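You operate a simulated robot arm through the tools that you are given. There is no shell and no other tool. Be economical: measure what you need, move in short steps, check, and stop when the job is done.

Carry out the task below with a simulated two-armed robot. There is one attempt and no reset: what you move stays moved.

## Task
Dust the sill and the top of the blanket chest.
Fine: the duster is in the side table's drawer; put it back and shut the drawer. What is to be rubbed or washed off counts as gone when no trace of it is left.

It is judged by the outcome, as a careful person would: the job done as asked, and still so three seconds after it is handed in. It fails if anything else is knocked over, pushed out of place, dropped, spilled or broken. Flat cloth is picked up by pressing the open fingertips on it (5 to 10 N) and closing them slowly along it; thin cloth reads only 2 to 8 mm in the jaws.

## Robot
Two 7-joint arms with two-finger parallel grippers on one trunk, on a base that drives. Base frame: it is fixed to the floor where the robot stands at the start and does not move with it; the origin is under the middle of the robot, x ahead of it, y to its left, z up. Units: mm, degrees, N and s.
The left shoulder is at the start at [50, 187, 1056], the right one opposite. With the tool pointing down near the work surface each hand reaches from about 100 to 500 mm from the robot's upright axis, wherever it stands, measured 20 degrees to its own side. Places, roughly: blind crank [700, 400, 1300]; chest lid [400, 700, 500]; curtain [100, 1200, 1600]; dust on the sill [300, 1100, 1000]; inside of the table drawer on the window side [800, 100, 400]; table drawer on the window side [700, 100, 500]; vent slider [400, 1200, 1000]; window [600, 800, 1600]. Payload 3.43 kg a hand.
Tool frame (each hand has its own): the origin (TCP) lies between the finger pads and is the grasp point; the fingertips stand 30 mm ahead of it; z points along the fingers, y is the line along which they close. Largest opening 94 mm; finger width 28, thickness 10; the body of the gripper, 50 by 96 mm, starts 55 mm behind the TCP.
Orientation is told as [roll, pitch, yaw] about the base's x, y, z axes, in that order, counted from this pose: with the fingers straight down and closing along the base's y, the tool's x points along the base's -x, its y along +y and its z along -z.

## Interface
- The arms move only by the tool apply_moves. It takes "left_rows", "right_rows" or both (then of equal length, played together; a hand with none holds still); each is a list that holds one entry, the list of rows, each a list of 7 numbers: the shift along the tool's x, y, z in mm, then the turn, a rotation vector about the tool's x, y, z in degrees, then the gripper command, from -1 (fully open) to 1 (shut), values between in proportion. In form: [[[tx, ty, tz, rx, ry, rz, gripper], ...]]. A call has 1 to 8 rows; each row shifts and turns the commanded pose from where the row before left it, along the tool's axes as they then stand. Each row takes 0.2 s and may step no farther than 50 mm and 8.6 degrees from the row before; otherwise, or with a gripper value out of range, the whole call is refused. Where a pose cannot be reached the arm comes as near as it can. A force on the tool above 40 N (or 10 N above the force at the start of the call, whichever is more), or a blocked arm, ends the call early, and 0.2 s more pass. Each finger travels about 153 mm/s and halts on what it meets, pressing with about 24 N; the grip force reading is that of the motor and also rises with nothing between the fingers. The clock runs only during rows and for 0.2 s after the last one: add rows that do not move to give the fingers time. The reply holds the time, the measured pose of the TCP, the force on the tool along the base axes, the opening and the grip force, in the units named above and with some noise, with the torque about the TCP (base axes, N m) and any sound that the robot's microphone picked up, and new pictures: "pictures" is both (left out), scene, wrist or none (wrist: the cameras of the hands that moved).
- Cameras (640 x 400 px; columns grow to the right, rows downward): "scene" is now at [136.7, 49.5, 1242.2]; the picture's right is [0.54, -0.84, 0.00], its down [-0.28, -0.18, -0.94] and it looks along [0.79, 0.51, -0.34] (base axes); focal length 214 px, centre (320, 200). "left" rides on the left gripper at [76, -14, -102] in its tool frame; the picture's right is [0.18, 0.98, 0.00], its down [-0.75, 0.14, -0.64] and it looks along [-0.63, 0.12, 0.77] (tool axes); focal length 243 px, centre (320, 200). "right" rides on the right gripper at [76, 14, -102] in its tool frame; the picture's right is [-0.18, 0.98, 0.00], its down [-0.75, -0.14, -0.64] and it looks along [-0.63, -0.12, 0.77] (tool axes); focal length 243 px, centre (320, 200). There is no depth. A picture from a camera that has moved, and an enlarged one, comes with that camera's place and axes in the base frame and with its lens.
- move_column(by): slides the trunk up (or, below 0, down) by that many mm; the arms and the scene camera ride with it, the base frame stays. It gives what a move gives, with no picture.
- drive_base(legs): drives the robot by 1 to 6 legs, each [ahead, left, turn to the left] in mm, mm and degrees, along the robot's own axes; the way and the turn of a leg run together, so that a leg with both is an arc; at most 1500 mm and 180 degrees a leg. The arms and the cameras ride along, it lands a little off, and it stops where it bumps. It gives what a move gives, and a new picture of the scene camera.
- turn_head(pan, tilt): turns the head with the scene camera to pan (to the left, within 80 degrees either way) and tilt (down, from -29 to 69), counted from straight ahead of the robot. It gives what a move gives, and a new picture of the scene camera.
- inspect(camera, box): a new picture of the part [left, top, right, bottom] of that camera's present view, enlarged. The clock stands still meanwhile.
- sign_off(): hands the job in; it is judged then, once.

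Go step by step. Nothing tells you exact positions but the pictures and the camera data: compare them with the known pose of the tool, close in by small moves and look again before you grip or let go. The budget is 120 turns and 260 pictures, counting those below and the enlarged ones. Unless the task says otherwise, let go and move clear before handing in, and close with one line.

The tools are called after ">>>" as a command line: name --argument value ..., lists and objects as JSON in quotes. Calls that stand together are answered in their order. apply_moves: Moves the arms, as the interface text tells. Its arguments: {"type":"object","properties":{"left_rows":{"type":"array","items":{"type":"array","items":{"type":"array","items":{"type":"number"}}}},"right_rows":{"type":"array","items":{"type":"array","items":{"type":"array","items":{"type":"number"}}}},"pictures":{"type":"string","enum":["both","scene","wrist","none"]}},"required":[]} The other tools are called the same way: move_column (by) slides the trunk up or down; drive_base (legs) drives the base; turn_head (pan, tilt) turns the head that bears the scene camera; inspect (camera, box) takes an enlarged picture of a part of a camera's view; sign_off () hands the job in.

At the start:

```text
time_s: 0.0
left_tool_pos: [280.7, 291.6, 1257.3]
left_tool_rot: [0.0, 0.0, 0.0]
left_force: [0.3, 0.0, -0.8]
left_moment: [-0.01, 0.01, -0.02]
left_gripper_width: 93.9
left_grasp_force: 0.0
right_tool_pos: [278.8, 16.1, 1283.8]
right_tool_rot: [0.0, 0.0, -0.1]
right_force: [-0.3, -0.3, 0.2]
right_moment: [0.03, -0.01, 0.0]
right_gripper_width: 94.4
right_grasp_force: 0.0
trunk travel left (down, up): [-272.0, 160.0]
robot x, y, heading: [0.5, 0.5, 0.1]
head pan, tilt: [32.5, 19.7]
```

scene: 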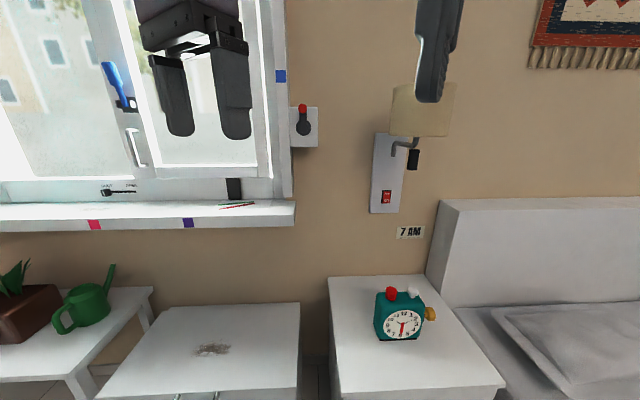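
right: 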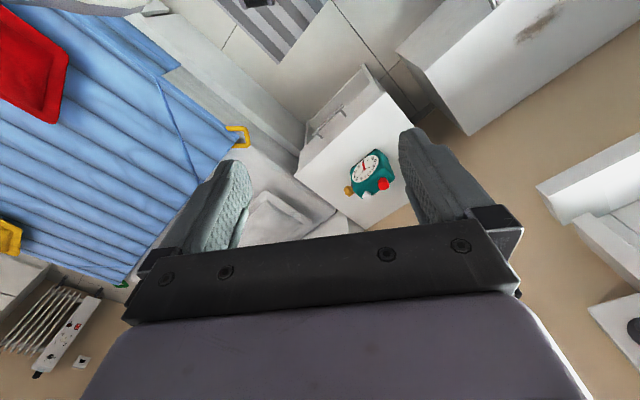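
left: 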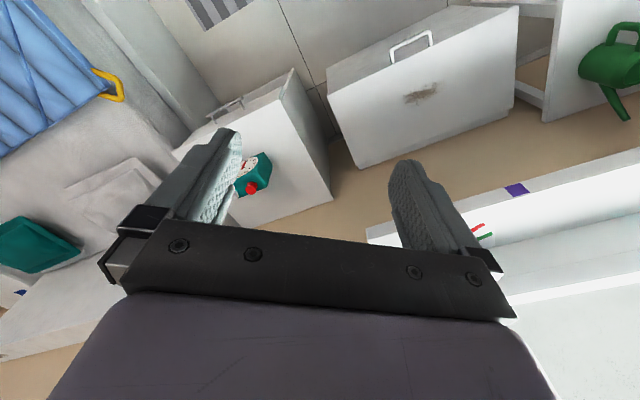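

I see the side table with the clock, the chest with a dusty patch, and the sill at the left. I'll look at the drawer and the sill more closely first.

>>> inspect --camera "right" --box '[260, 0, 640, 240]'

>>> inspect --camera "scene" --box '[0, 150, 320, 350]'

>>> turn_head --pan 10 --tilt 50

```text
1.67 times, centred on (450, 120) of right
camera zoom: at [202.4, 31.8, 1386.3], right [0.19, 0.98, 0.0], down [0.75, -0.14, 0.64], along [0.63, -0.12, -0.77], focal length 404 px, centre (103, 333)
```

zoom: 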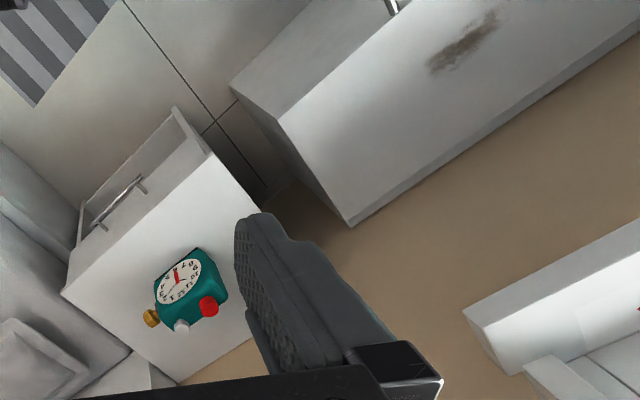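

```text
2.00 times, centred on (160, 250) of scene
camera zoom: at [136.7, 49.5, 1242.2], right [0.54, -0.84, 0.0], down [-0.28, -0.18, -0.94], along [0.79, 0.51, -0.34], focal length 429 px, centre (640, 100)
```

zoom: 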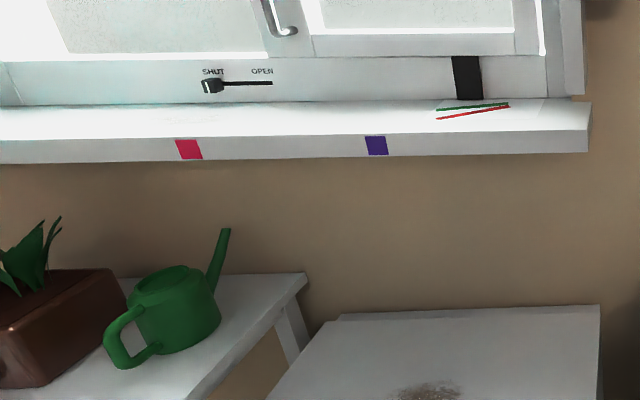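

```text
time_s: 0.9
left_tool_pos: [280.6, 291.1, 1256.6]
left_tool_rot: [0.0, 0.0, 0.0]
left_force: [-0.6, 0.6, 0.2]
left_moment: [0.01, -0.01, -0.01]
left_gripper_width: 94.0
left_grasp_force: 0.1
right_tool_pos: [279.3, 17.9, 1284.0]
right_tool_rot: [-0.1, 0.0, 0.0]
right_force: [0.1, -0.4, -0.1]
right_moment: [0.01, -0.06, -0.01]
right_gripper_width: 93.9
right_grasp_force: 0.1
trunk travel left (down, up): [-272.0, 160.0]
robot x, y, heading: [0.4, -3.6, -0.0]
head pan, tilt: [10.0, 50.0]
camera scene: at [134.0, 12.9, 1196.2], right [0.17, -0.98, 0.0], down [-0.75, -0.13, -0.64], along [0.63, 0.11, -0.77], focal length 214 px, centre (320, 200)
```

scene: 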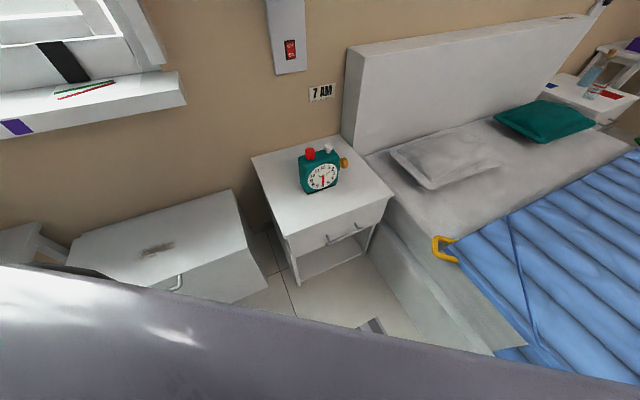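

The room is turned about 34° from my axes. The side table front faces me, with the handle near [550, -5, 500]. I'll look closer at the drawer and the sill.

>>> inspect --camera "scene" --box '[240, 120, 432, 310]'

>>> turn_head --pan 70 --tilt 20

```text
2.11 times, centred on (336, 215) of scene
camera zoom: at [134.0, 12.9, 1196.2], right [0.17, -0.98, 0.0], down [-0.75, -0.13, -0.64], along [0.63, 0.11, -0.77], focal length 452 px, centre (286, 168)
```

zoom: 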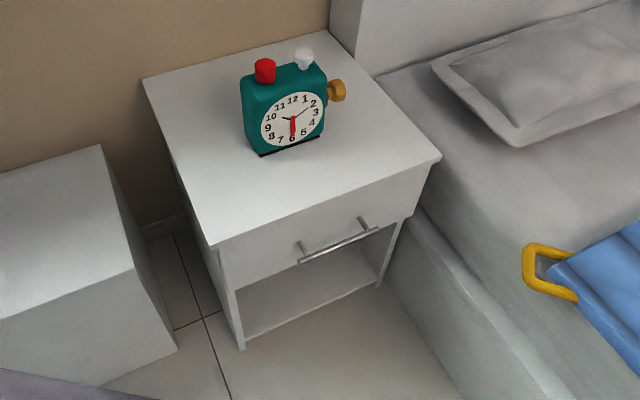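

```text
time_s: 2.2
left_tool_pos: [281.5, 289.3, 1255.7]
left_tool_rot: [0.0, -0.1, 0.0]
left_force: [0.1, 0.1, 0.3]
left_moment: [-0.03, 0.01, 0.03]
left_gripper_width: 94.4
left_grasp_force: 0.1
right_tool_pos: [279.0, 16.0, 1283.5]
right_tool_rot: [0.1, 0.0, -0.1]
right_force: [-0.9, 0.3, 0.1]
right_moment: [0.01, 0.01, -0.02]
right_gripper_width: 93.8
right_grasp_force: 0.0
trunk travel left (down, up): [-272.0, 160.0]
robot x, y, heading: [3.2, 0.9, -0.1]
head pan, tilt: [70.0, 20.0]
camera scene: at [90.0, 87.0, 1241.7], right [0.94, -0.34, 0.0], down [-0.12, -0.32, -0.94], along [0.32, 0.88, -0.34], focal length 214 px, centre (320, 200)
```

scene: 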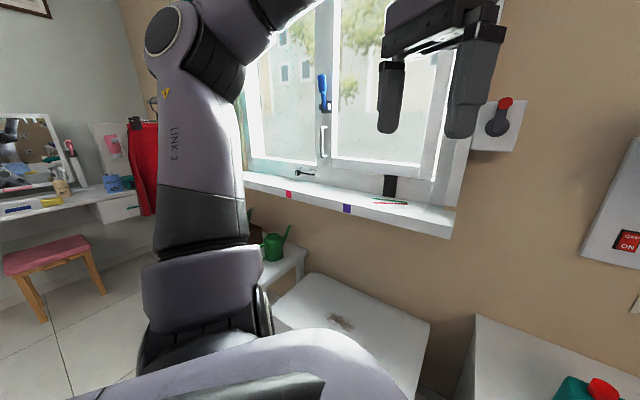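

The drawer is shut and its bar handle faces along heading ≈34°. I'll turn square to the table and set the right arm in front of it.

>>> drive_base --legs '[[0, 0, 34], [-20, -140, 0]]'

>>> turn_head --pan -15 --tilt 50

```text
time_s: 5.2
left_tool_pos: [135.8, 269.3, 1256.7]
left_tool_rot: [0.1, 0.0, 33.2]
left_force: [-0.8, -0.2, -0.2]
left_moment: [-0.01, 0.03, 0.0]
left_gripper_width: 94.1
left_grasp_force: 0.1
right_tool_pos: [285.1, 40.7, 1283.8]
right_tool_rot: [0.1, -0.1, 33.3]
right_force: [-0.2, -0.6, -0.4]
right_moment: [-0.02, -0.01, -0.01]
right_gripper_width: 94.1
right_grasp_force: 0.1
trunk travel left (down, up): [-272.0, 160.0]
robot x, y, heading: [59.4, -131.4, 33.2]
head pan, tilt: [70.0, 20.0]
camera scene: at [87.8, -4.9, 1241.8], right [0.97, 0.23, 0.0], down [0.08, -0.33, -0.94], along [-0.22, 0.92, -0.34], focal length 214 px, centre (320, 200)
```

scene: 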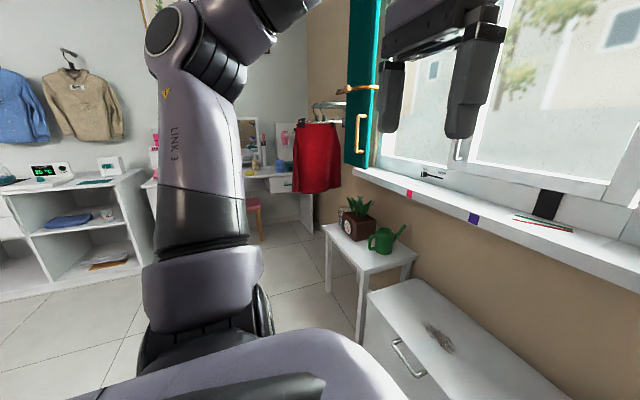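

```text
time_s: 6.8
left_tool_pos: [136.2, 270.0, 1256.3]
left_tool_rot: [0.0, 0.0, 33.1]
left_force: [0.1, 1.0, 0.1]
left_moment: [0.01, 0.03, 0.02]
left_gripper_width: 93.9
left_grasp_force: 0.0
right_tool_pos: [286.0, 40.4, 1283.4]
right_tool_rot: [0.1, 0.0, 33.1]
right_force: [-0.5, 0.2, 0.3]
right_moment: [0.01, 0.0, 0.0]
right_gripper_width: 93.9
right_grasp_force: 0.2
trunk travel left (down, up): [-272.0, 160.0]
robot x, y, heading: [60.4, -127.2, 33.4]
head pan, tilt: [-15.0, 50.0]
camera scene: at [182.0, -70.8, 1196.1], right [0.31, -0.95, 0.0], down [-0.73, -0.24, -0.64], along [0.61, 0.2, -0.77], focal length 214 px, centre (320, 200)
```

scene: 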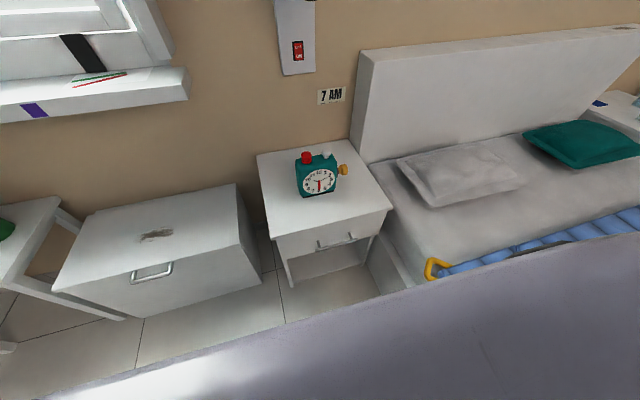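

Facing the table now at heading 33.4°. I'll lower the right hand and yaw it so the fingers close along the drawer's pull direction.

>>> apply_moves --right_rows '[[[0, 0, 45, 0, 0, 8.5, -1], [0, 0, 45, 0, 0, 8.5, -1], [0, 0, 45, 0, 0, 8.5, -1], [0, 0, 45, 0, 0, 8.5, -1], [0, 0, 45, 0, 0, 8.5, -1], [0, 0, 45, 0, 0, 8.5, -1], [0, 0, 45, 0, 0, 8.5, -1], [0, 0, 45, 0, 0, 8.5, -1]]]' --pictures "none"

>>> apply_moves --right_rows '[[[0, 0, 40, 0, 0, 7.3, -1], [0, 0, 40, 0, 0, 7.3, -1], [0, 0, 40, 0, 0, 7.4, -1], [-34, 36, 0, 0, 0, 0, -1], [-34, 36, 0, 0, 0, 0, -1], [-34, 36, 0, 0, 0, 0, -1], [-34, 36, 0, 0, 0, 0, -1], [-34, 36, 0, 0, 0, 0, -1]]]'

```text
time_s: 7.6
left_tool_pos: [135.8, 270.0, 1255.5]
left_tool_rot: [0.0, 0.1, 33.2]
left_force: [0.3, -1.1, 1.1]
left_moment: [0.01, 0.01, -0.02]
left_gripper_width: 93.7
left_grasp_force: 0.1
right_tool_pos: [285.6, 41.1, 1170.5]
right_tool_rot: [1.6, 0.9, 9.5]
right_force: [8.4, 1.5, 10.6]
right_moment: [-0.24, 1.69, -0.05]
right_gripper_width: 94.0
right_grasp_force: 0.1
trunk travel left (down, up): [-272.0, 160.0]
robot x, y, heading: [59.6, -124.7, 33.1]
head pan, tilt: [-15.0, 50.0]
stopped in row 3 (right hand): the force on the tool passed its limit (the readings are from after the stop); the commanded pose is now the measured one
```

```text
time_s: 8.0
left_tool_pos: [136.2, 270.6, 1257.3]
left_tool_rot: [0.0, -0.1, 33.3]
left_force: [0.3, -0.5, 0.2]
left_moment: [0.01, -0.03, 0.03]
left_gripper_width: 93.8
left_grasp_force: 0.1
right_tool_pos: [289.4, 41.9, 1154.4]
right_tool_rot: [3.2, 2.2, 4.0]
right_force: [15.5, -1.2, 22.3]
right_moment: [-0.07, 3.38, 0.09]
right_gripper_width: 94.0
right_grasp_force: 0.1
trunk travel left (down, up): [-272.0, 160.0]
robot x, y, heading: [64.9, -125.9, 33.1]
head pan, tilt: [-15.0, 50.0]
stopped in row 1 (right hand): the force on the tool passed its limit (the readings are from after the stop); the commanded pose is now the measured one
camera scene: at [178.7, -69.3, 1192.5], right [0.34, -0.94, 0.0], down [-0.75, -0.27, -0.61], along [0.57, 0.21, -0.8], focal length 214 px, centre (320, 200)
camera right: at [215.8, 46.1, 1261.3], right [0.12, 0.99, 0.05], down [0.79, -0.12, 0.6], along [0.6, -0.03, -0.8], focal length 243 px, centre (320, 200)
```

scene: 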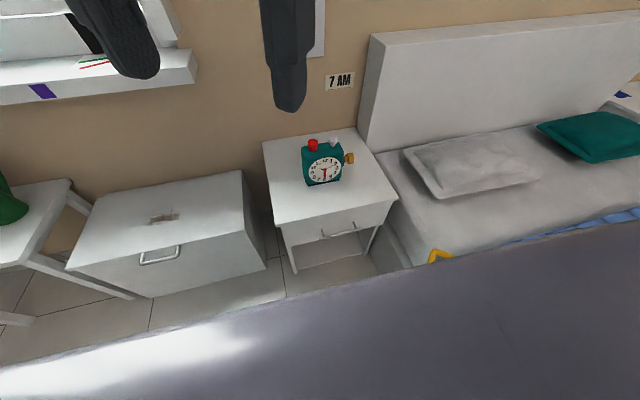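
right: 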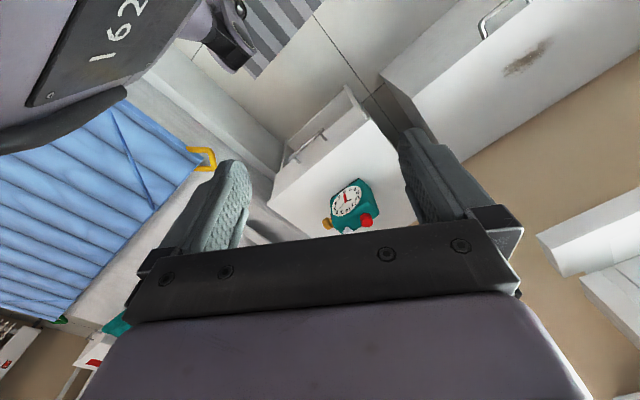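

The forearm is pressing against the head on the way down. I'll back up, go outward first, then down.

>>> apply_moves --right_rows '[[[0, 0, -40, 0, 0, 0, -1], [0, 0, -40, 0, 0, 0, -1], [0, 0, -20, 0, 0, 0, -1], [-35, -25, 0, 0, 0, 0, -1], [-35, -25, 0, 0, 0, 0, -1], [-35, -25, 0, 0, 0, 0, -1], [-35, -20, 0, 0, 0, 0, -1], [-30, -20, 0, 0, 0, 0, -1]]]'

>>> turn_head --pan 20 --tilt 40

```text
time_s: 9.8
left_tool_pos: [136.0, 269.6, 1255.9]
left_tool_rot: [0.0, -0.1, 33.2]
left_force: [0.2, 0.5, -1.2]
left_moment: [-0.04, 0.01, -0.03]
left_gripper_width: 93.9
left_grasp_force: 0.1
right_tool_pos: [470.2, -65.2, 1241.1]
right_tool_rot: [2.8, 1.9, 4.4]
right_force: [-0.2, 0.5, -0.8]
right_moment: [0.0, -0.02, -0.01]
right_gripper_width: 93.9
right_grasp_force: 0.0
trunk travel left (down, up): [-272.0, 160.0]
robot x, y, heading: [59.6, -130.3, 33.2]
head pan, tilt: [-15.0, 50.0]
camera scene: at [182.1, -71.0, 1196.1], right [0.31, -0.95, 0.0], down [-0.73, -0.24, -0.64], along [0.61, 0.2, -0.77], focal length 214 px, centre (320, 200)
camera right: at [396.7, -60.1, 1347.7], right [0.11, 0.99, 0.04], down [0.79, -0.11, 0.61], along [0.61, -0.04, -0.79], focal length 243 px, centre (320, 200)
```

scene: 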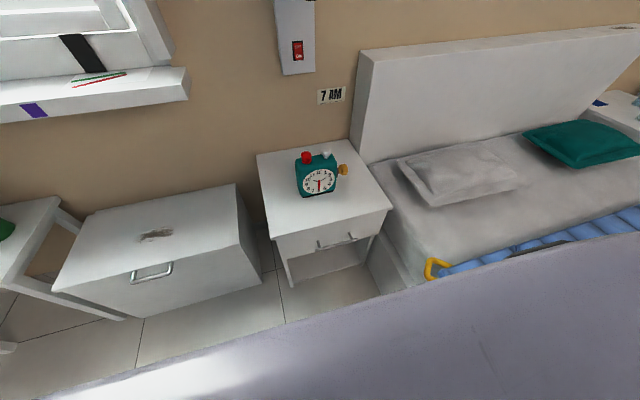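
right: 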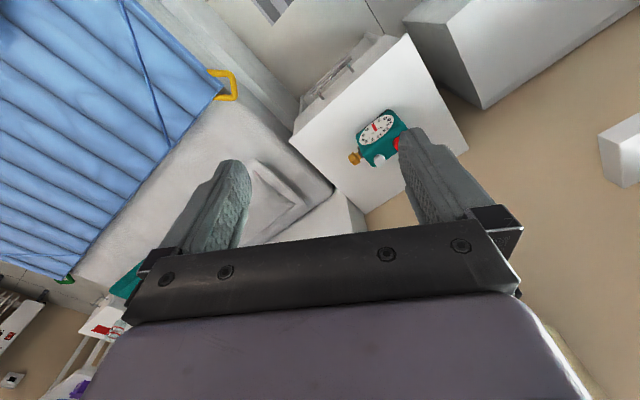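

```text
time_s: 10.8
left_tool_pos: [135.9, 270.4, 1256.8]
left_tool_rot: [0.0, 0.0, 33.2]
left_force: [0.5, -0.4, -0.2]
left_moment: [-0.05, -0.01, 0.0]
left_gripper_width: 94.0
left_grasp_force: 0.0
right_tool_pos: [469.9, -63.0, 1242.1]
right_tool_rot: [2.7, 2.0, 4.2]
right_force: [0.0, 0.1, 0.6]
right_moment: [0.01, 0.0, 0.03]
right_gripper_width: 93.9
right_grasp_force: 0.1
trunk travel left (down, up): [-272.0, 160.0]
robot x, y, heading: [61.7, -125.6, 33.3]
head pan, tilt: [20.0, 40.0]
camera scene: at [159.6, -26.8, 1210.3], right [0.8, -0.6, 0.0], down [-0.39, -0.51, -0.77], along [0.46, 0.61, -0.64], focal length 214 px, centre (320, 200)
```

scene: 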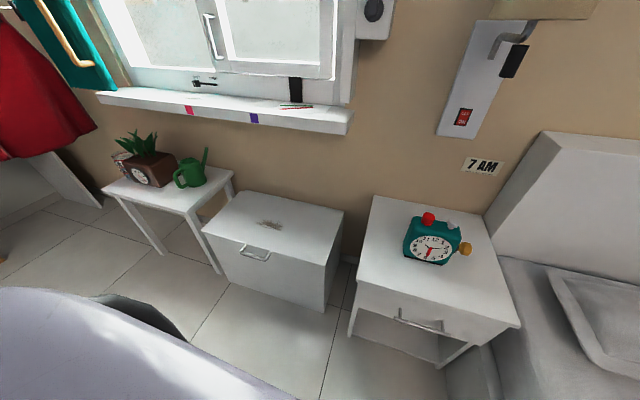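

Handle triangulates to about [561, -2, 497]. Descending with the yaw turn from this outer position.

>>> apply_moves --right_rows '[[[0, 0, 40, 0, 0, 7.6, -1], [0, 0, 40, 0, 0, 7.6, -1], [0, 0, 40, 0, 0, 7.6, -1], [0, 0, 40, 0, 0, 7.6, -1], [0, 0, 40, 0, 0, 7.6, -1], [0, 0, 40, 0, 0, 7.6, -1], [0, 0, 40, 0, 0, 7.6, -1], [0, 0, 40, 0, 0, 7.6, -1]]]'

```text
time_s: 12.6
left_tool_pos: [136.7, 268.9, 1256.3]
left_tool_rot: [0.0, 0.0, 33.2]
left_force: [-0.2, 0.4, -0.1]
left_moment: [-0.02, 0.02, 0.01]
left_gripper_width: 93.7
left_grasp_force: 0.0
right_tool_pos: [455.9, -47.9, 918.9]
right_tool_rot: [-0.3, 3.3, -56.5]
right_force: [0.3, -0.3, -0.3]
right_moment: [0.01, 0.02, 0.04]
right_gripper_width: 93.9
right_grasp_force: 0.0
trunk travel left (down, up): [-272.0, 160.0]
robot x, y, heading: [57.5, -127.2, 33.0]
head pan, tilt: [20.0, 40.0]
camera scene: at [159.8, -26.8, 1210.3], right [0.8, -0.6, 0.0], down [-0.38, -0.51, -0.77], along [0.46, 0.61, -0.64], focal length 214 px, centre (320, 200)
camera right: at [428.5, 20.0, 1026.4], right [0.92, 0.39, -0.02], down [0.32, -0.74, 0.6], along [0.22, -0.56, -0.8], focal length 243 px, centre (320, 200)
```

scene: 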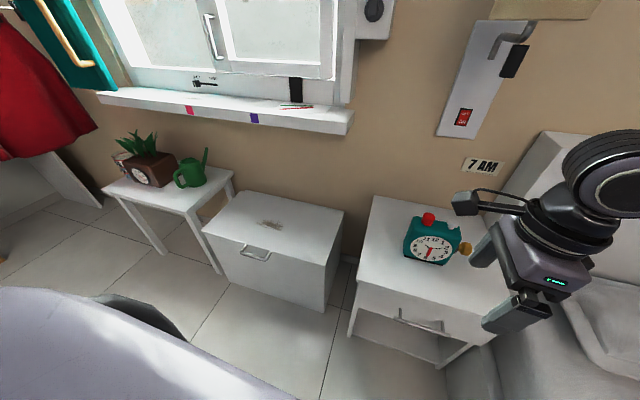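
right: 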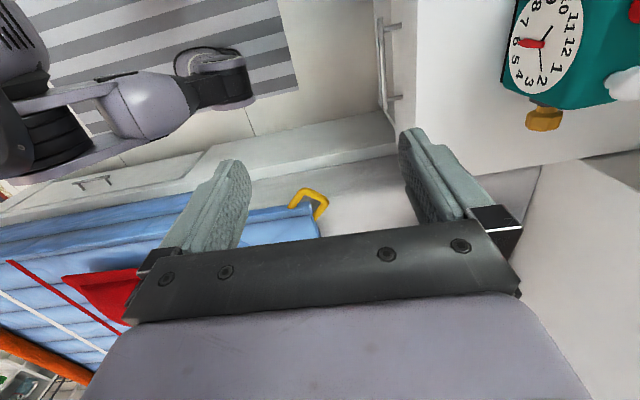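

The handle checks out at (561, 0, 497) from the wrist camera too. I'll tilt the hand 15° to keep its body clear of the table edge and come down to a hover above the bar.

>>> apply_moves --right_rows '[[[0, 0, 0, -6, -0.6, 0, 0], [0, 0, 0, -6, -0.6, 0, 0], [0, 0, 0, -5.8, -0.6, 0, 0], [-6, 0, 48, 0, 0, 0, 0.3], [-6, 0, 48, 0, 0, 0, 0.3], [-5, 0, 48, 0, 0, 0, 0.3], [0, 0, 48, 0, 0, 0, 0.3], [0, 0, 48, 0, 0, 0, 0.3]]]'

```text
time_s: 14.4
left_tool_pos: [136.0, 270.9, 1257.3]
left_tool_rot: [0.0, 0.0, 33.2]
left_force: [-0.1, -0.1, 0.0]
left_moment: [0.0, -0.03, 0.0]
left_gripper_width: 93.8
left_grasp_force: 0.0
right_tool_pos: [523.3, -22.2, 688.0]
right_tool_rot: [17.5, 1.4, -56.8]
right_force: [0.5, -0.2, -0.4]
right_moment: [-0.02, -0.01, 0.02]
right_gripper_width: 32.8
right_grasp_force: 0.1
trunk travel left (down, up): [-272.0, 160.0]
robot x, y, heading: [61.2, -126.6, 32.8]
head pan, tilt: [20.0, 40.0]
camera scene: at [159.7, -26.7, 1210.3], right [0.8, -0.6, 0.0], down [-0.38, -0.52, -0.77], along [0.46, 0.61, -0.64], focal length 214 px, centre (320, 200)
camera right: at [468.1, 31.2, 792.2], right [0.89, 0.35, 0.29], down [0.15, -0.82, 0.55], along [0.43, -0.45, -0.78], focal length 243 px, centre (320, 200)
```

scene: 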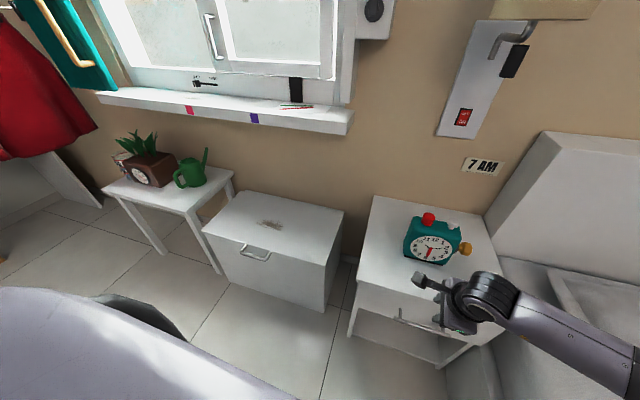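
right: 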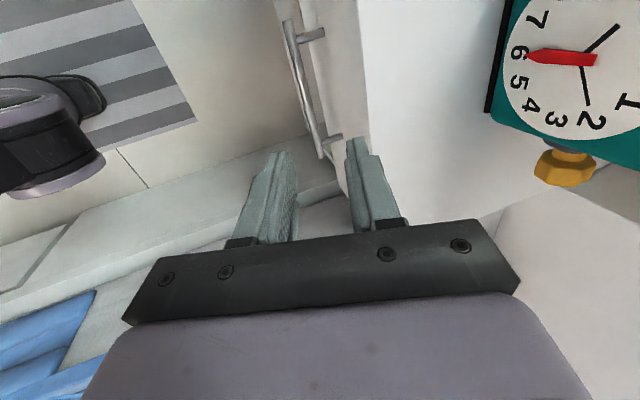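

Bar located consistently; closing in along the tool axis with the fingers part-open.

>>> apply_moves --right_rows '[[[-8, -11, 45, 0, 0, 0, 0.3], [0, 0, 45, 0, 0, 0, 0.3], [0, 0, 40, 0, 0, 0, 0.3], [0, 0, 0, 0, 0, 0, 0.3]]]' --pictures "wrist"

```text
time_s: 15.4
left_tool_pos: [135.4, 269.6, 1256.2]
left_tool_rot: [0.0, 0.0, 33.2]
left_force: [-0.1, 0.0, 0.0]
left_moment: [0.02, -0.01, 0.02]
left_gripper_width: 94.1
left_grasp_force: 0.2
right_tool_pos: [549.5, -10.4, 561.9]
right_tool_rot: [17.4, 1.5, -56.7]
right_force: [-0.5, 1.0, 0.5]
right_moment: [0.02, -0.03, 0.03]
right_gripper_width: 32.8
right_grasp_force: 0.1
trunk travel left (down, up): [-272.0, 160.0]
robot x, y, heading: [58.9, -124.0, 33.4]
head pan, tilt: [20.0, 40.0]
camera right: at [494.6, 42.5, 666.3], right [0.89, 0.35, 0.29], down [0.15, -0.82, 0.55], along [0.43, -0.45, -0.78], focal length 243 px, centre (320, 200)
```

right: 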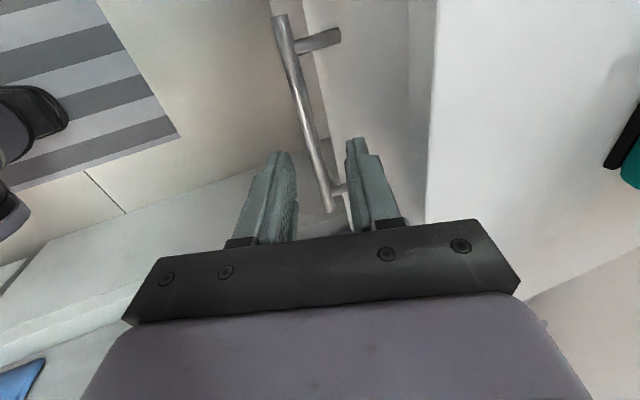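

>>> apply_moves --right_rows '[[[0, -7, 25, 0, 0, 0, 0.3], [0, 0, 25, 0, 0, 0, 0.3], [0, 0, 0, 0, 0, 0, 0.3]]]' --pictures "wrist"

```text
time_s: 16.2
left_tool_pos: [135.6, 269.3, 1257.1]
left_tool_rot: [0.0, -0.1, 33.1]
left_force: [0.4, 0.7, 0.3]
left_moment: [0.0, 0.02, -0.04]
left_gripper_width: 94.0
left_grasp_force: 0.0
right_tool_pos: [555.7, -3.7, 514.3]
right_tool_rot: [17.4, 1.3, -56.8]
right_force: [0.0, -0.2, -0.3]
right_moment: [0.0, -0.04, 0.02]
right_gripper_width: 33.0
right_grasp_force: 0.0
trunk travel left (down, up): [-272.0, 160.0]
robot x, y, heading: [57.1, -123.8, 33.1]
head pan, tilt: [20.0, 40.0]
camera right: at [500.3, 48.4, 617.9], right [0.89, 0.35, 0.29], down [0.15, -0.82, 0.55], along [0.43, -0.45, -0.78], focal length 243 px, centre (320, 200)
```

right: 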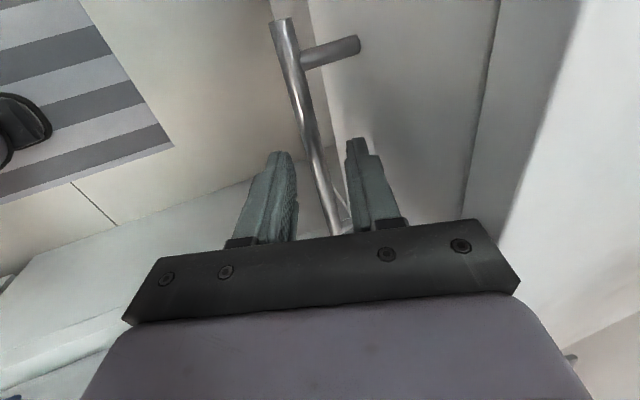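

The bar appears between the pads; closing on it.

>>> apply_moves --right_rows '[[[0, 0, 0, 0, 0, 0, 0.6], [0, 0, 0, 0, 0, 0, 0.9], [0, 0, 0, 0, 0, 0, 1], [0, 0, 0, 0, 0, 0, 1]]]' --pictures "wrist"

```text
time_s: 17.2
left_tool_pos: [135.2, 269.5, 1256.5]
left_tool_rot: [0.1, 0.0, 33.3]
left_force: [0.1, -0.1, -0.5]
left_moment: [0.0, 0.02, 0.0]
left_gripper_width: 94.1
left_grasp_force: 0.0
right_tool_pos: [555.9, -4.1, 513.7]
right_tool_rot: [17.5, 1.5, -56.8]
right_force: [-0.7, 0.2, 0.5]
right_moment: [0.04, 0.02, 0.01]
right_gripper_width: 0.2
right_grasp_force: 24.3
trunk travel left (down, up): [-272.0, 160.0]
robot x, y, heading: [62.2, -125.0, 33.5]
head pan, tilt: [20.0, 40.0]
camera right: at [500.5, 48.4, 618.2], right [0.89, 0.35, 0.29], down [0.15, -0.82, 0.55], along [0.43, -0.45, -0.78], focal length 243 px, centre (320, 200)
```

right: 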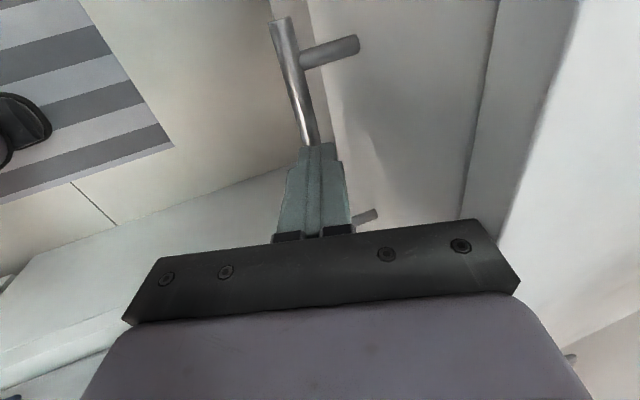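

The fingers closed on nothing: the bar is lower than I took it. Opening again and measuring its height from the scene camera.

>>> inspect --camera "scene" --box '[340, 260, 500, 360]'

>>> apply_moves --right_rows '[[[0, 0, 0, 0, 0, 0, 0.3], [0, 0, 0, 0, 0, 0, 0.3]]]' --pictures "none"

```text
4.00 times, centred on (420, 310) of scene
camera zoom: at [159.6, -26.8, 1210.3], right [0.8, -0.6, 0.0], down [-0.38, -0.52, -0.77], along [0.46, 0.61, -0.64], focal length 858 px, centre (-80, -240)
```

zoom: 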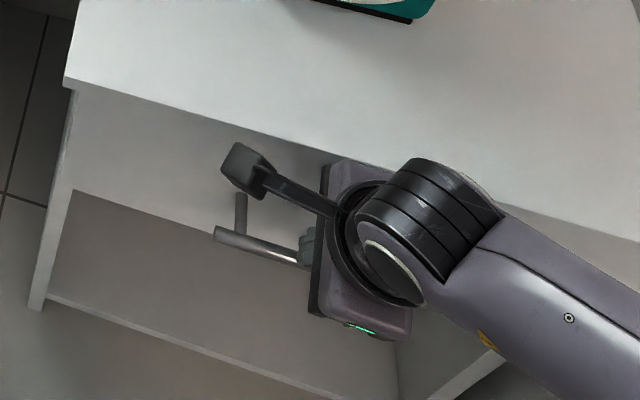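

```text
time_s: 17.8
left_tool_pos: [136.5, 271.3, 1256.9]
left_tool_rot: [0.0, 0.0, 33.2]
left_force: [0.5, -0.3, 0.2]
left_moment: [0.01, 0.03, 0.02]
left_gripper_width: 94.0
left_grasp_force: 0.1
right_tool_pos: [555.8, -5.0, 512.4]
right_tool_rot: [17.5, 1.6, -56.8]
right_force: [-0.2, -0.5, -0.6]
right_moment: [0.0, 0.01, 0.02]
right_gripper_width: 32.9
right_grasp_force: 0.1
trunk travel left (down, up): [-272.0, 160.0]
robot x, y, heading: [62.4, -124.3, 33.1]
head pan, tilt: [20.0, 40.0]
```

>>> apply_moves --right_rows '[[[0, -6, 0, 0, 0, 0, 0.3], [0, 0, 12, 0, 0, 0, 0.3], [0, 0, 11, 0, 0, 0, 0.3], [0, 0, 0, 0, 0, 0, 0.6], [0, 0, 0, 0, 0, 0, 0.9], [0, 0, 0, 0, 0, 0, 1], [0, 0, 0, 0, 0, 0, 1]]]' --pictures "wrist"

```text
time_s: 19.4
left_tool_pos: [135.1, 270.0, 1257.1]
left_tool_rot: [0.1, 0.0, 33.2]
left_force: [0.7, -0.3, 0.7]
left_moment: [-0.01, 0.01, -0.01]
left_gripper_width: 93.9
left_grasp_force: 0.0
right_tool_pos: [556.5, -1.7, 488.2]
right_tool_rot: [17.5, 1.4, -56.7]
right_force: [0.5, 0.6, 0.5]
right_moment: [-0.32, -0.21, 1.3]
right_gripper_width: 12.4
right_grasp_force: 44.9
trunk travel left (down, up): [-272.0, 160.0]
robot x, y, heading: [63.1, -124.2, 33.4]
head pan, tilt: [20.0, 40.0]
camera right: at [501.8, 51.4, 594.4], right [0.89, 0.36, 0.29], down [0.15, -0.82, 0.55], along [0.43, -0.45, -0.78], focal length 243 px, centre (320, 200)
```

right: 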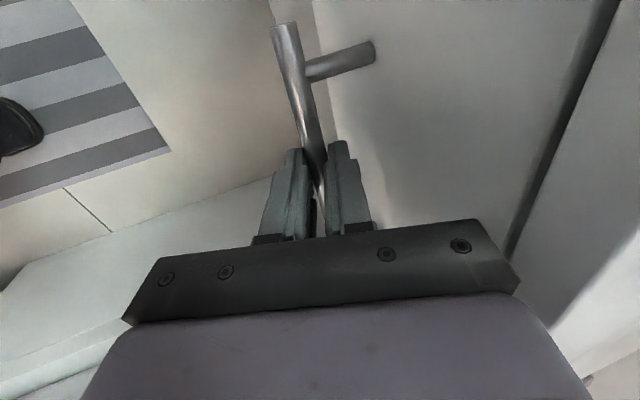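

Gripping the 12 mm bar. Pulling the drawer straight out.

>>> apply_moves --right_rows '[[[0, -14.3, -4.5, 0, 0, 0, 1], [0, -19.1, -6, 0, 0, 0, 1], [0, -23.9, -7.5, 0, 0, 0, 1], [0, -23.9, -7.5, 0, 0, 0, 1], [0, -23.9, -7.5, 0, 0, 0, 1], [0, -23.9, -7.5, 0, 0, 0, 1], [0, -23.9, -7.5, 0, 0, 0, 1], [0, 0, 0, 0, 0, 0, 1]]]'

```text
time_s: 21.2
left_tool_pos: [134.7, 270.1, 1256.7]
left_tool_rot: [0.0, 0.0, 33.2]
left_force: [0.0, -0.2, -0.7]
left_moment: [-0.02, 0.02, -0.02]
left_gripper_width: 94.1
left_grasp_force: 0.2
right_tool_pos: [426.2, -93.8, 490.9]
right_tool_rot: [17.6, 0.9, -57.0]
right_force: [12.3, -19.1, 13.3]
right_moment: [-0.63, -0.51, 1.13]
right_gripper_width: 12.6
right_grasp_force: 45.1
trunk travel left (down, up): [-272.0, 160.0]
robot x, y, heading: [60.9, -124.1, 33.3]
head pan, tilt: [20.0, 40.0]
camera scene: at [159.2, -27.5, 1210.6], right [0.8, -0.6, 0.0], down [-0.38, -0.51, -0.77], along [0.46, 0.61, -0.64], focal length 214 px, centre (320, 200)
camera right: at [370.2, -39.5, 593.6], right [0.89, 0.35, 0.29], down [0.14, -0.82, 0.56], along [0.44, -0.45, -0.78], focal length 243 px, centre (320, 200)
```

scene: 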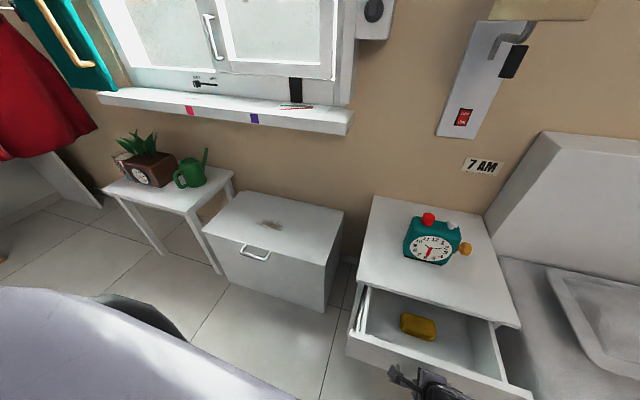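
right: 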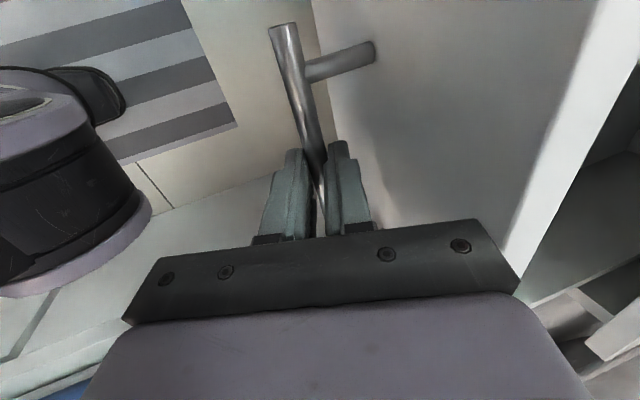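

Drawer is about 160 mm open and the yellow duster pad is visible. I'll pull it a bit farther for clearance, easing the sideways load.

>>> apply_moves --right_rows '[[[-4, -19.1, -6, 0, 0, 0, 1], [-4, -19.1, -6, 0, 0, 0, 1], [-1, -19.1, -6, 0, 0, 0, 1], [0, -19.1, -6, 0, 0, 0, 1], [0, 0, 0, 0, 0, 0, 1]]]' --pictures "scene"

```text
time_s: 22.4
left_tool_pos: [132.7, 270.3, 1256.2]
left_tool_rot: [-0.1, 0.0, 33.2]
left_force: [0.4, 0.2, 0.0]
left_moment: [-0.03, 0.0, 0.01]
left_gripper_width: 93.8
left_grasp_force: 0.1
right_tool_pos: [397.0, -103.9, 493.1]
right_tool_rot: [17.4, 2.3, -56.0]
right_force: [-18.1, 27.2, 10.5]
right_moment: [0.24, 0.11, 1.45]
right_gripper_width: 12.6
right_grasp_force: 45.0
right hand out of reach, approached as far as the arm can: row 2, 3, 4
trunk travel left (down, up): [-272.0, 160.0]
robot x, y, heading: [62.3, -126.1, 33.1]
head pan, tilt: [20.0, 40.0]
camera scene: at [158.4, -25.9, 1210.2], right [0.8, -0.6, 0.0], down [-0.38, -0.52, -0.77], along [0.46, 0.61, -0.64], focal length 214 px, centre (320, 200)
```

scene: 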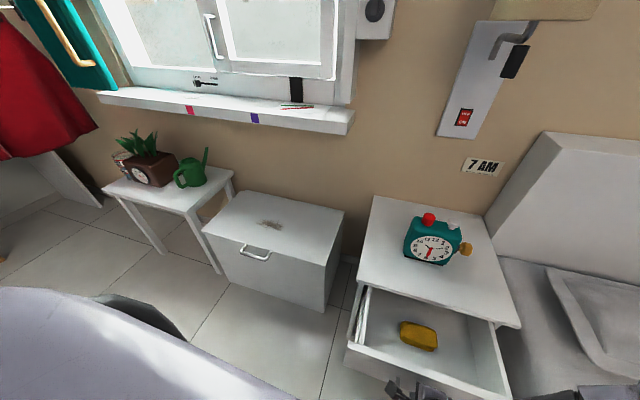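

Open ~195 mm, which suffices. Releasing the handle and backing off upward.

>>> apply_moves --right_rows '[[[5, 10, 3, 0, 0, 0, 1], [0, 0, 0, 0, 0, 0, 0.5], [0, 0, 0, 0, 0, 0, 0.2], [0, 0, -30, 0, 0, 0, 0.2], [0, 0, -45, 0, 0, 0, 0.2], [0, 0, -45, 0, 0, 0, 0.2], [0, 0, -45, 0, 0, 0, 0.2], [0, 0, 0, 0, 0, 0, -0.2]]]'

```text
time_s: 24.2
left_tool_pos: [134.7, 270.0, 1256.7]
left_tool_rot: [0.0, 0.0, 33.3]
left_force: [0.2, 0.0, -0.1]
left_moment: [0.01, 0.02, -0.03]
left_gripper_width: 93.9
left_grasp_force: 0.1
right_tool_pos: [364.5, -130.0, 648.4]
right_tool_rot: [17.4, 1.5, -56.8]
right_force: [0.5, -0.3, -0.8]
right_moment: [0.0, 0.0, 0.03]
right_gripper_width: 56.5
right_grasp_force: 0.1
trunk travel left (down, up): [-272.0, 160.0]
robot x, y, heading: [57.7, -127.6, 33.4]
head pan, tilt: [20.0, 40.0]
camera scene: at [159.6, -26.8, 1210.3], right [0.8, -0.6, 0.0], down [-0.38, -0.52, -0.77], along [0.46, 0.61, -0.64], focal length 214 px, centre (320, 200)
camera right: at [310.7, -77.2, 753.4], right [0.89, 0.35, 0.29], down [0.15, -0.82, 0.55], along [0.43, -0.45, -0.78], focal length 243 px, centre (320, 200)
```

scene: 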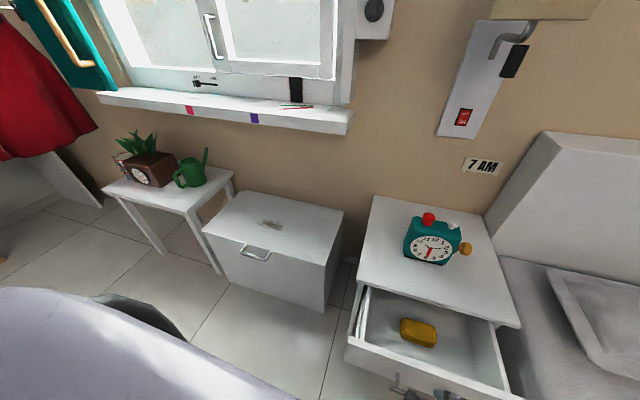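
right: 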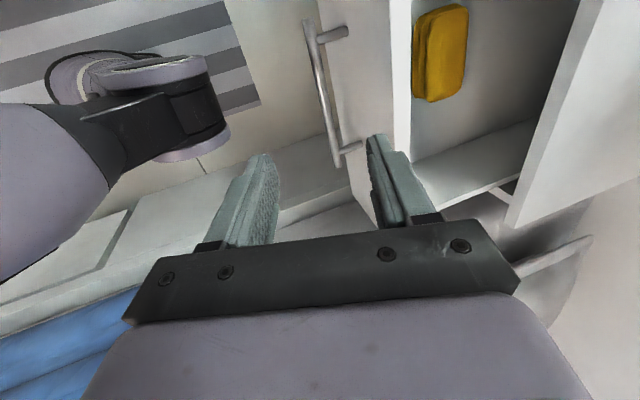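

The duster is a thick pad lying at about (564, -12, 440), long side across the drawer. I'll move over it with the tilt kept so the hand clears the table edge.

>>> apply_moves --right_rows '[[[-3, 40, 0, 0, 0, 0, -1], [-3, 40, 0, 0, 0, 0, -1], [-3, 40, 0, 0, 0, 0, -1], [0, 38, 0, 0, 0, 0, -1], [0, 0, 40, 0, 0, 0, -1], [0, 0, 40, 0, 0, 0, -1], [0, 0, 0, 0, 0, 0, -1]]]'

```text
time_s: 25.8
left_tool_pos: [136.4, 270.3, 1256.6]
left_tool_rot: [0.0, 0.0, 33.3]
left_force: [-0.6, 0.4, 0.0]
left_moment: [-0.02, 0.01, 0.02]
left_gripper_width: 94.0
left_grasp_force: 0.1
right_tool_pos: [516.2, -42.0, 621.0]
right_tool_rot: [17.6, 1.5, -56.8]
right_force: [0.2, -0.8, -1.3]
right_moment: [-0.01, -0.01, 0.0]
right_gripper_width: 94.1
right_grasp_force: 0.0
trunk travel left (down, up): [-272.0, 160.0]
robot x, y, heading: [61.3, -126.0, 33.2]
head pan, tilt: [20.0, 40.0]
camera scene: at [159.6, -26.8, 1210.3], right [0.8, -0.6, 0.0], down [-0.38, -0.52, -0.77], along [0.46, 0.61, -0.64], focal length 214 px, centre (320, 200)
camera right: at [461.5, 11.8, 724.9], right [0.89, 0.35, 0.29], down [0.15, -0.82, 0.55], along [0.43, -0.45, -0.78], focal length 243 px, centre (320, 200)
```

scene: 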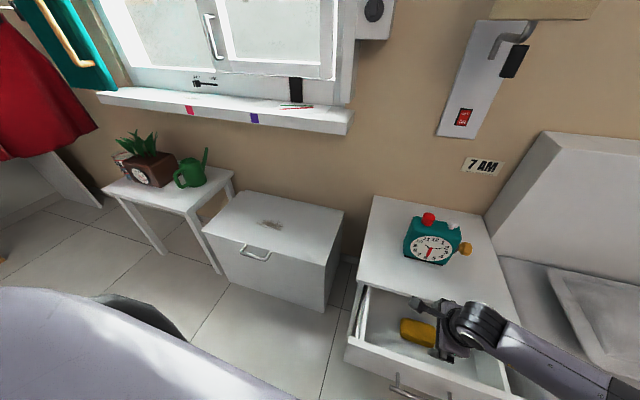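
right: 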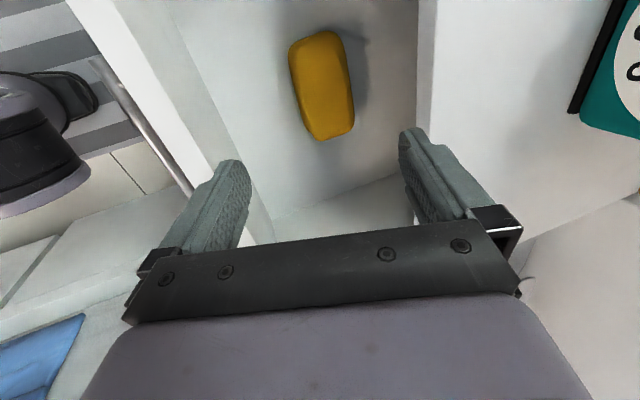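

>>> apply_moves --right_rows '[[[-4, 3, 45, 0, 0, 0, -1], [0, 0, 45, 0, 0, 0, -1], [0, 0, 40, 0, 0, 0, -1], [0, 0, 0, 0, 0, 0, -1]]]'

```text
time_s: 26.8
left_tool_pos: [135.2, 271.1, 1255.2]
left_tool_rot: [-0.1, -0.1, 33.2]
left_force: [-0.3, 0.5, -0.1]
left_moment: [0.0, 0.0, 0.02]
left_gripper_width: 94.2
left_grasp_force: 0.0
right_tool_pos: [556.7, -18.1, 496.2]
right_tool_rot: [17.5, 1.5, -56.8]
right_force: [-0.3, 0.4, 0.1]
right_moment: [-0.02, 0.02, 0.02]
right_gripper_width: 94.0
right_grasp_force: 0.1
trunk travel left (down, up): [-272.0, 160.0]
robot x, y, heading: [59.9, -129.7, 33.4]
head pan, tilt: [20.0, 40.0]
camera scene: at [159.6, -26.8, 1210.3], right [0.8, -0.6, 0.0], down [-0.38, -0.52, -0.77], along [0.46, 0.61, -0.64], focal length 214 px, centre (320, 200)
camera right: at [501.1, 34.3, 600.8], right [0.89, 0.35, 0.29], down [0.15, -0.82, 0.55], along [0.43, -0.45, -0.78], focal length 243 px, centre (320, 200)
```

scene: 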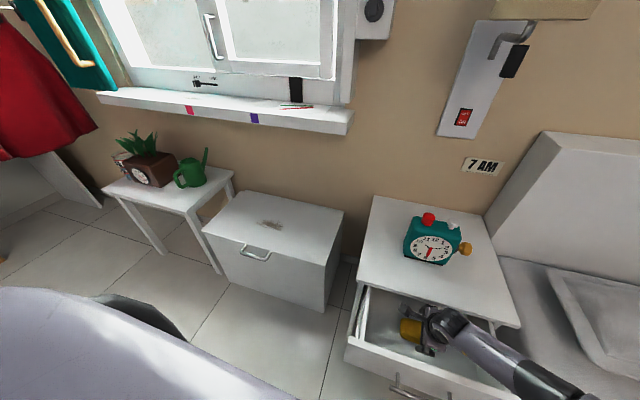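
right: 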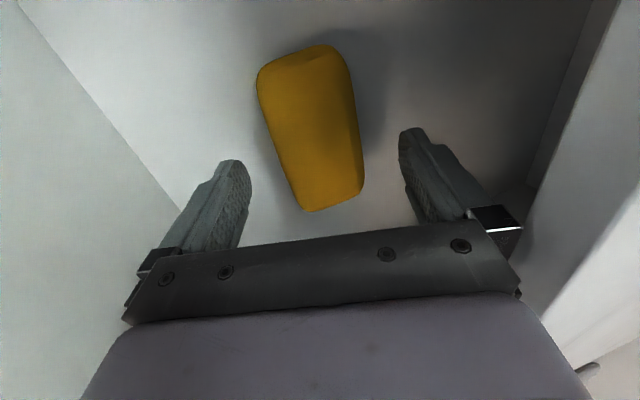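

>>> apply_moves --right_rows '[[[3, -5, 15, 0, 0, 0, -1], [0, 0, 15, 0, 0, 0, -1], [0, 0, 15, 0, 0, 0, -1], [0, 0, 0, 0, 0, 0, -1]]]' --pictures "wrist"

```text
time_s: 27.9
left_tool_pos: [134.6, 270.1, 1256.9]
left_tool_rot: [-0.1, -0.1, 33.2]
left_force: [0.3, 0.3, -0.7]
left_moment: [-0.01, 0.04, 0.0]
left_gripper_width: 94.0
left_grasp_force: 0.1
right_tool_pos: [567.1, -8.2, 459.6]
right_tool_rot: [18.4, 1.5, -56.8]
right_force: [2.9, -1.6, 22.2]
right_moment: [-0.78, 0.56, 0.1]
right_gripper_width: 89.4
right_grasp_force: 0.1
trunk travel left (down, up): [-272.0, 160.0]
robot x, y, heading: [61.0, -126.2, 33.3]
head pan, tilt: [20.0, 40.0]
stopped in row 4 (right hand): the force on the tool passed its limit (the readings are from after the stop); the commanded pose is now the measured one
camera right: at [510.2, 43.9, 563.3], right [0.89, 0.35, 0.3], down [0.14, -0.83, 0.54], along [0.44, -0.44, -0.78], focal length 243 px, centre (320, 200)
```

right: 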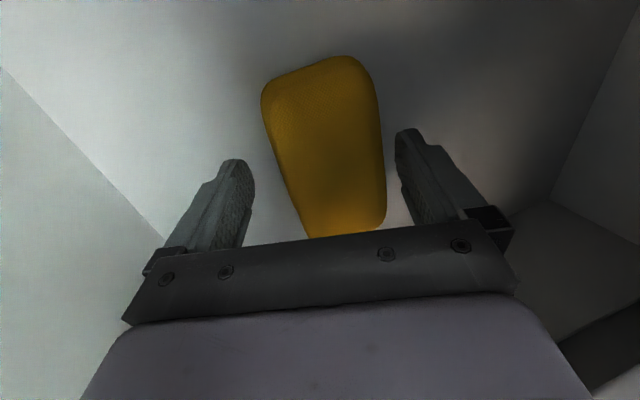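

The fingertips touched the drawer floor (z≈413). The tilt makes the far finger ride too high, so I'll lift slightly, reduce the tilt to ~8°, and look again.

>>> apply_moves --right_rows '[[[0, 5, -14, 0, 0, 0, -1], [0, 0, 0, 5, 0, 0, -1], [0, 0, 0, 5, 0, 0, -1], [0, 0, 0, 0, 0, 0, -1]]]' --pictures "wrist"

>>> inspect --camera "scene" --box '[340, 260, 530, 380]'

```text
time_s: 28.9
left_tool_pos: [136.7, 269.3, 1258.0]
left_tool_rot: [0.1, 0.0, 33.3]
left_force: [-0.5, -0.6, 0.1]
left_moment: [0.02, -0.01, 0.0]
left_gripper_width: 94.0
left_grasp_force: 0.1
right_tool_pos: [564.5, -11.5, 469.7]
right_tool_rot: [7.9, 1.6, -56.8]
right_force: [-0.2, 0.4, 1.2]
right_moment: [0.0, 0.01, 0.01]
right_gripper_width: 94.1
right_grasp_force: 0.1
trunk travel left (down, up): [-272.0, 160.0]
robot x, y, heading: [61.0, -125.4, 33.1]
head pan, tilt: [20.0, 40.0]
camera right: at [524.3, 51.8, 576.4], right [0.92, 0.38, 0.13], down [0.23, -0.77, 0.6], along [0.32, -0.52, -0.79], focal length 243 px, centre (320, 200)
```

right: 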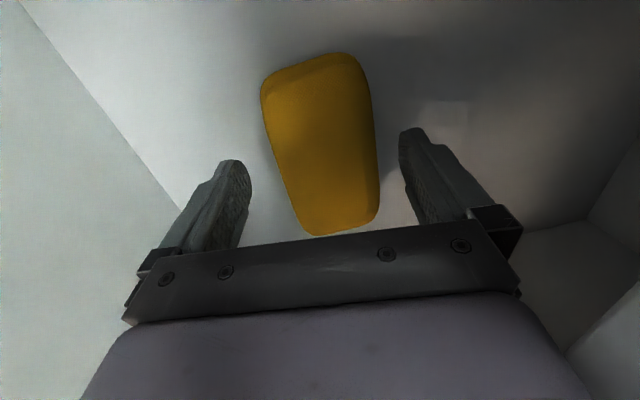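

```text
3.33 times, centred on (435, 320) of scene
camera zoom: at [159.7, -26.9, 1210.3], right [0.8, -0.6, 0.0], down [-0.38, -0.51, -0.77], along [0.46, 0.61, -0.64], focal length 715 px, centre (-63, -200)
```

zoom: 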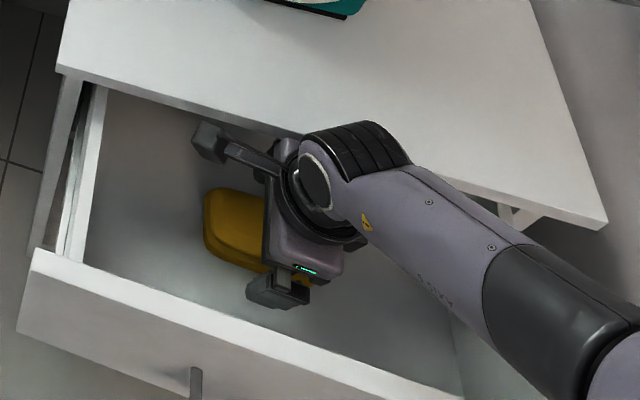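

The pad is centred between the fingers and the hand clears the table edge. Lowering the last 17 mm and closing.

>>> apply_moves --right_rows '[[[8, 0, 8, 0, 0, 0, -1], [0, 0, 9, 0, 0, 0, -1], [0, 0, 0, 0, 0, 0, -0.3], [0, 0, 0, 0, 0, 0, 0.2], [0, 0, 0, 0, 0, 0, 0.6], [0, 0, 0, 0, 0, 0, 1], [0, 0, 0, 0, 0, 0, 1]]]' --pictures "wrist"

```text
time_s: 30.5
left_tool_pos: [135.3, 270.4, 1256.1]
left_tool_rot: [-0.1, -0.1, 33.3]
left_force: [-0.4, 0.3, 0.5]
left_moment: [-0.03, 0.02, 0.01]
left_gripper_width: 94.0
left_grasp_force: 0.1
right_tool_pos: [557.7, -4.1, 454.7]
right_tool_rot: [8.0, 1.5, -56.7]
right_force: [0.0, -0.3, 5.1]
right_moment: [-0.13, 0.05, 0.11]
right_gripper_width: 63.3
right_grasp_force: 23.8
right hand out of reach, approached as far as the arm can: row 2
trunk travel left (down, up): [-272.0, 160.0]
robot x, y, heading: [58.0, -127.8, 33.2]
head pan, tilt: [20.0, 40.0]
camera right: at [517.2, 58.1, 560.4], right [0.92, 0.38, 0.13], down [0.23, -0.77, 0.6], along [0.33, -0.52, -0.79], focal length 243 px, centre (320, 200)
```

right: 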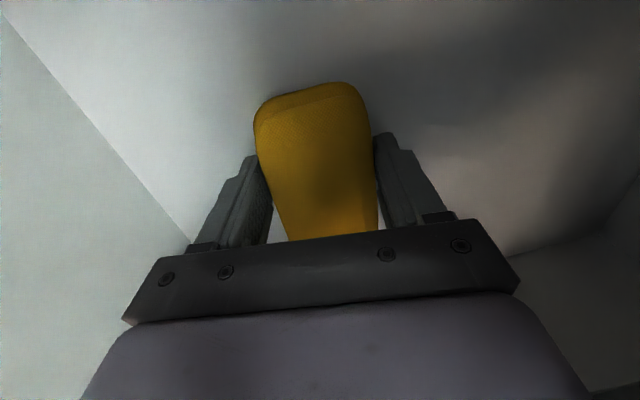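

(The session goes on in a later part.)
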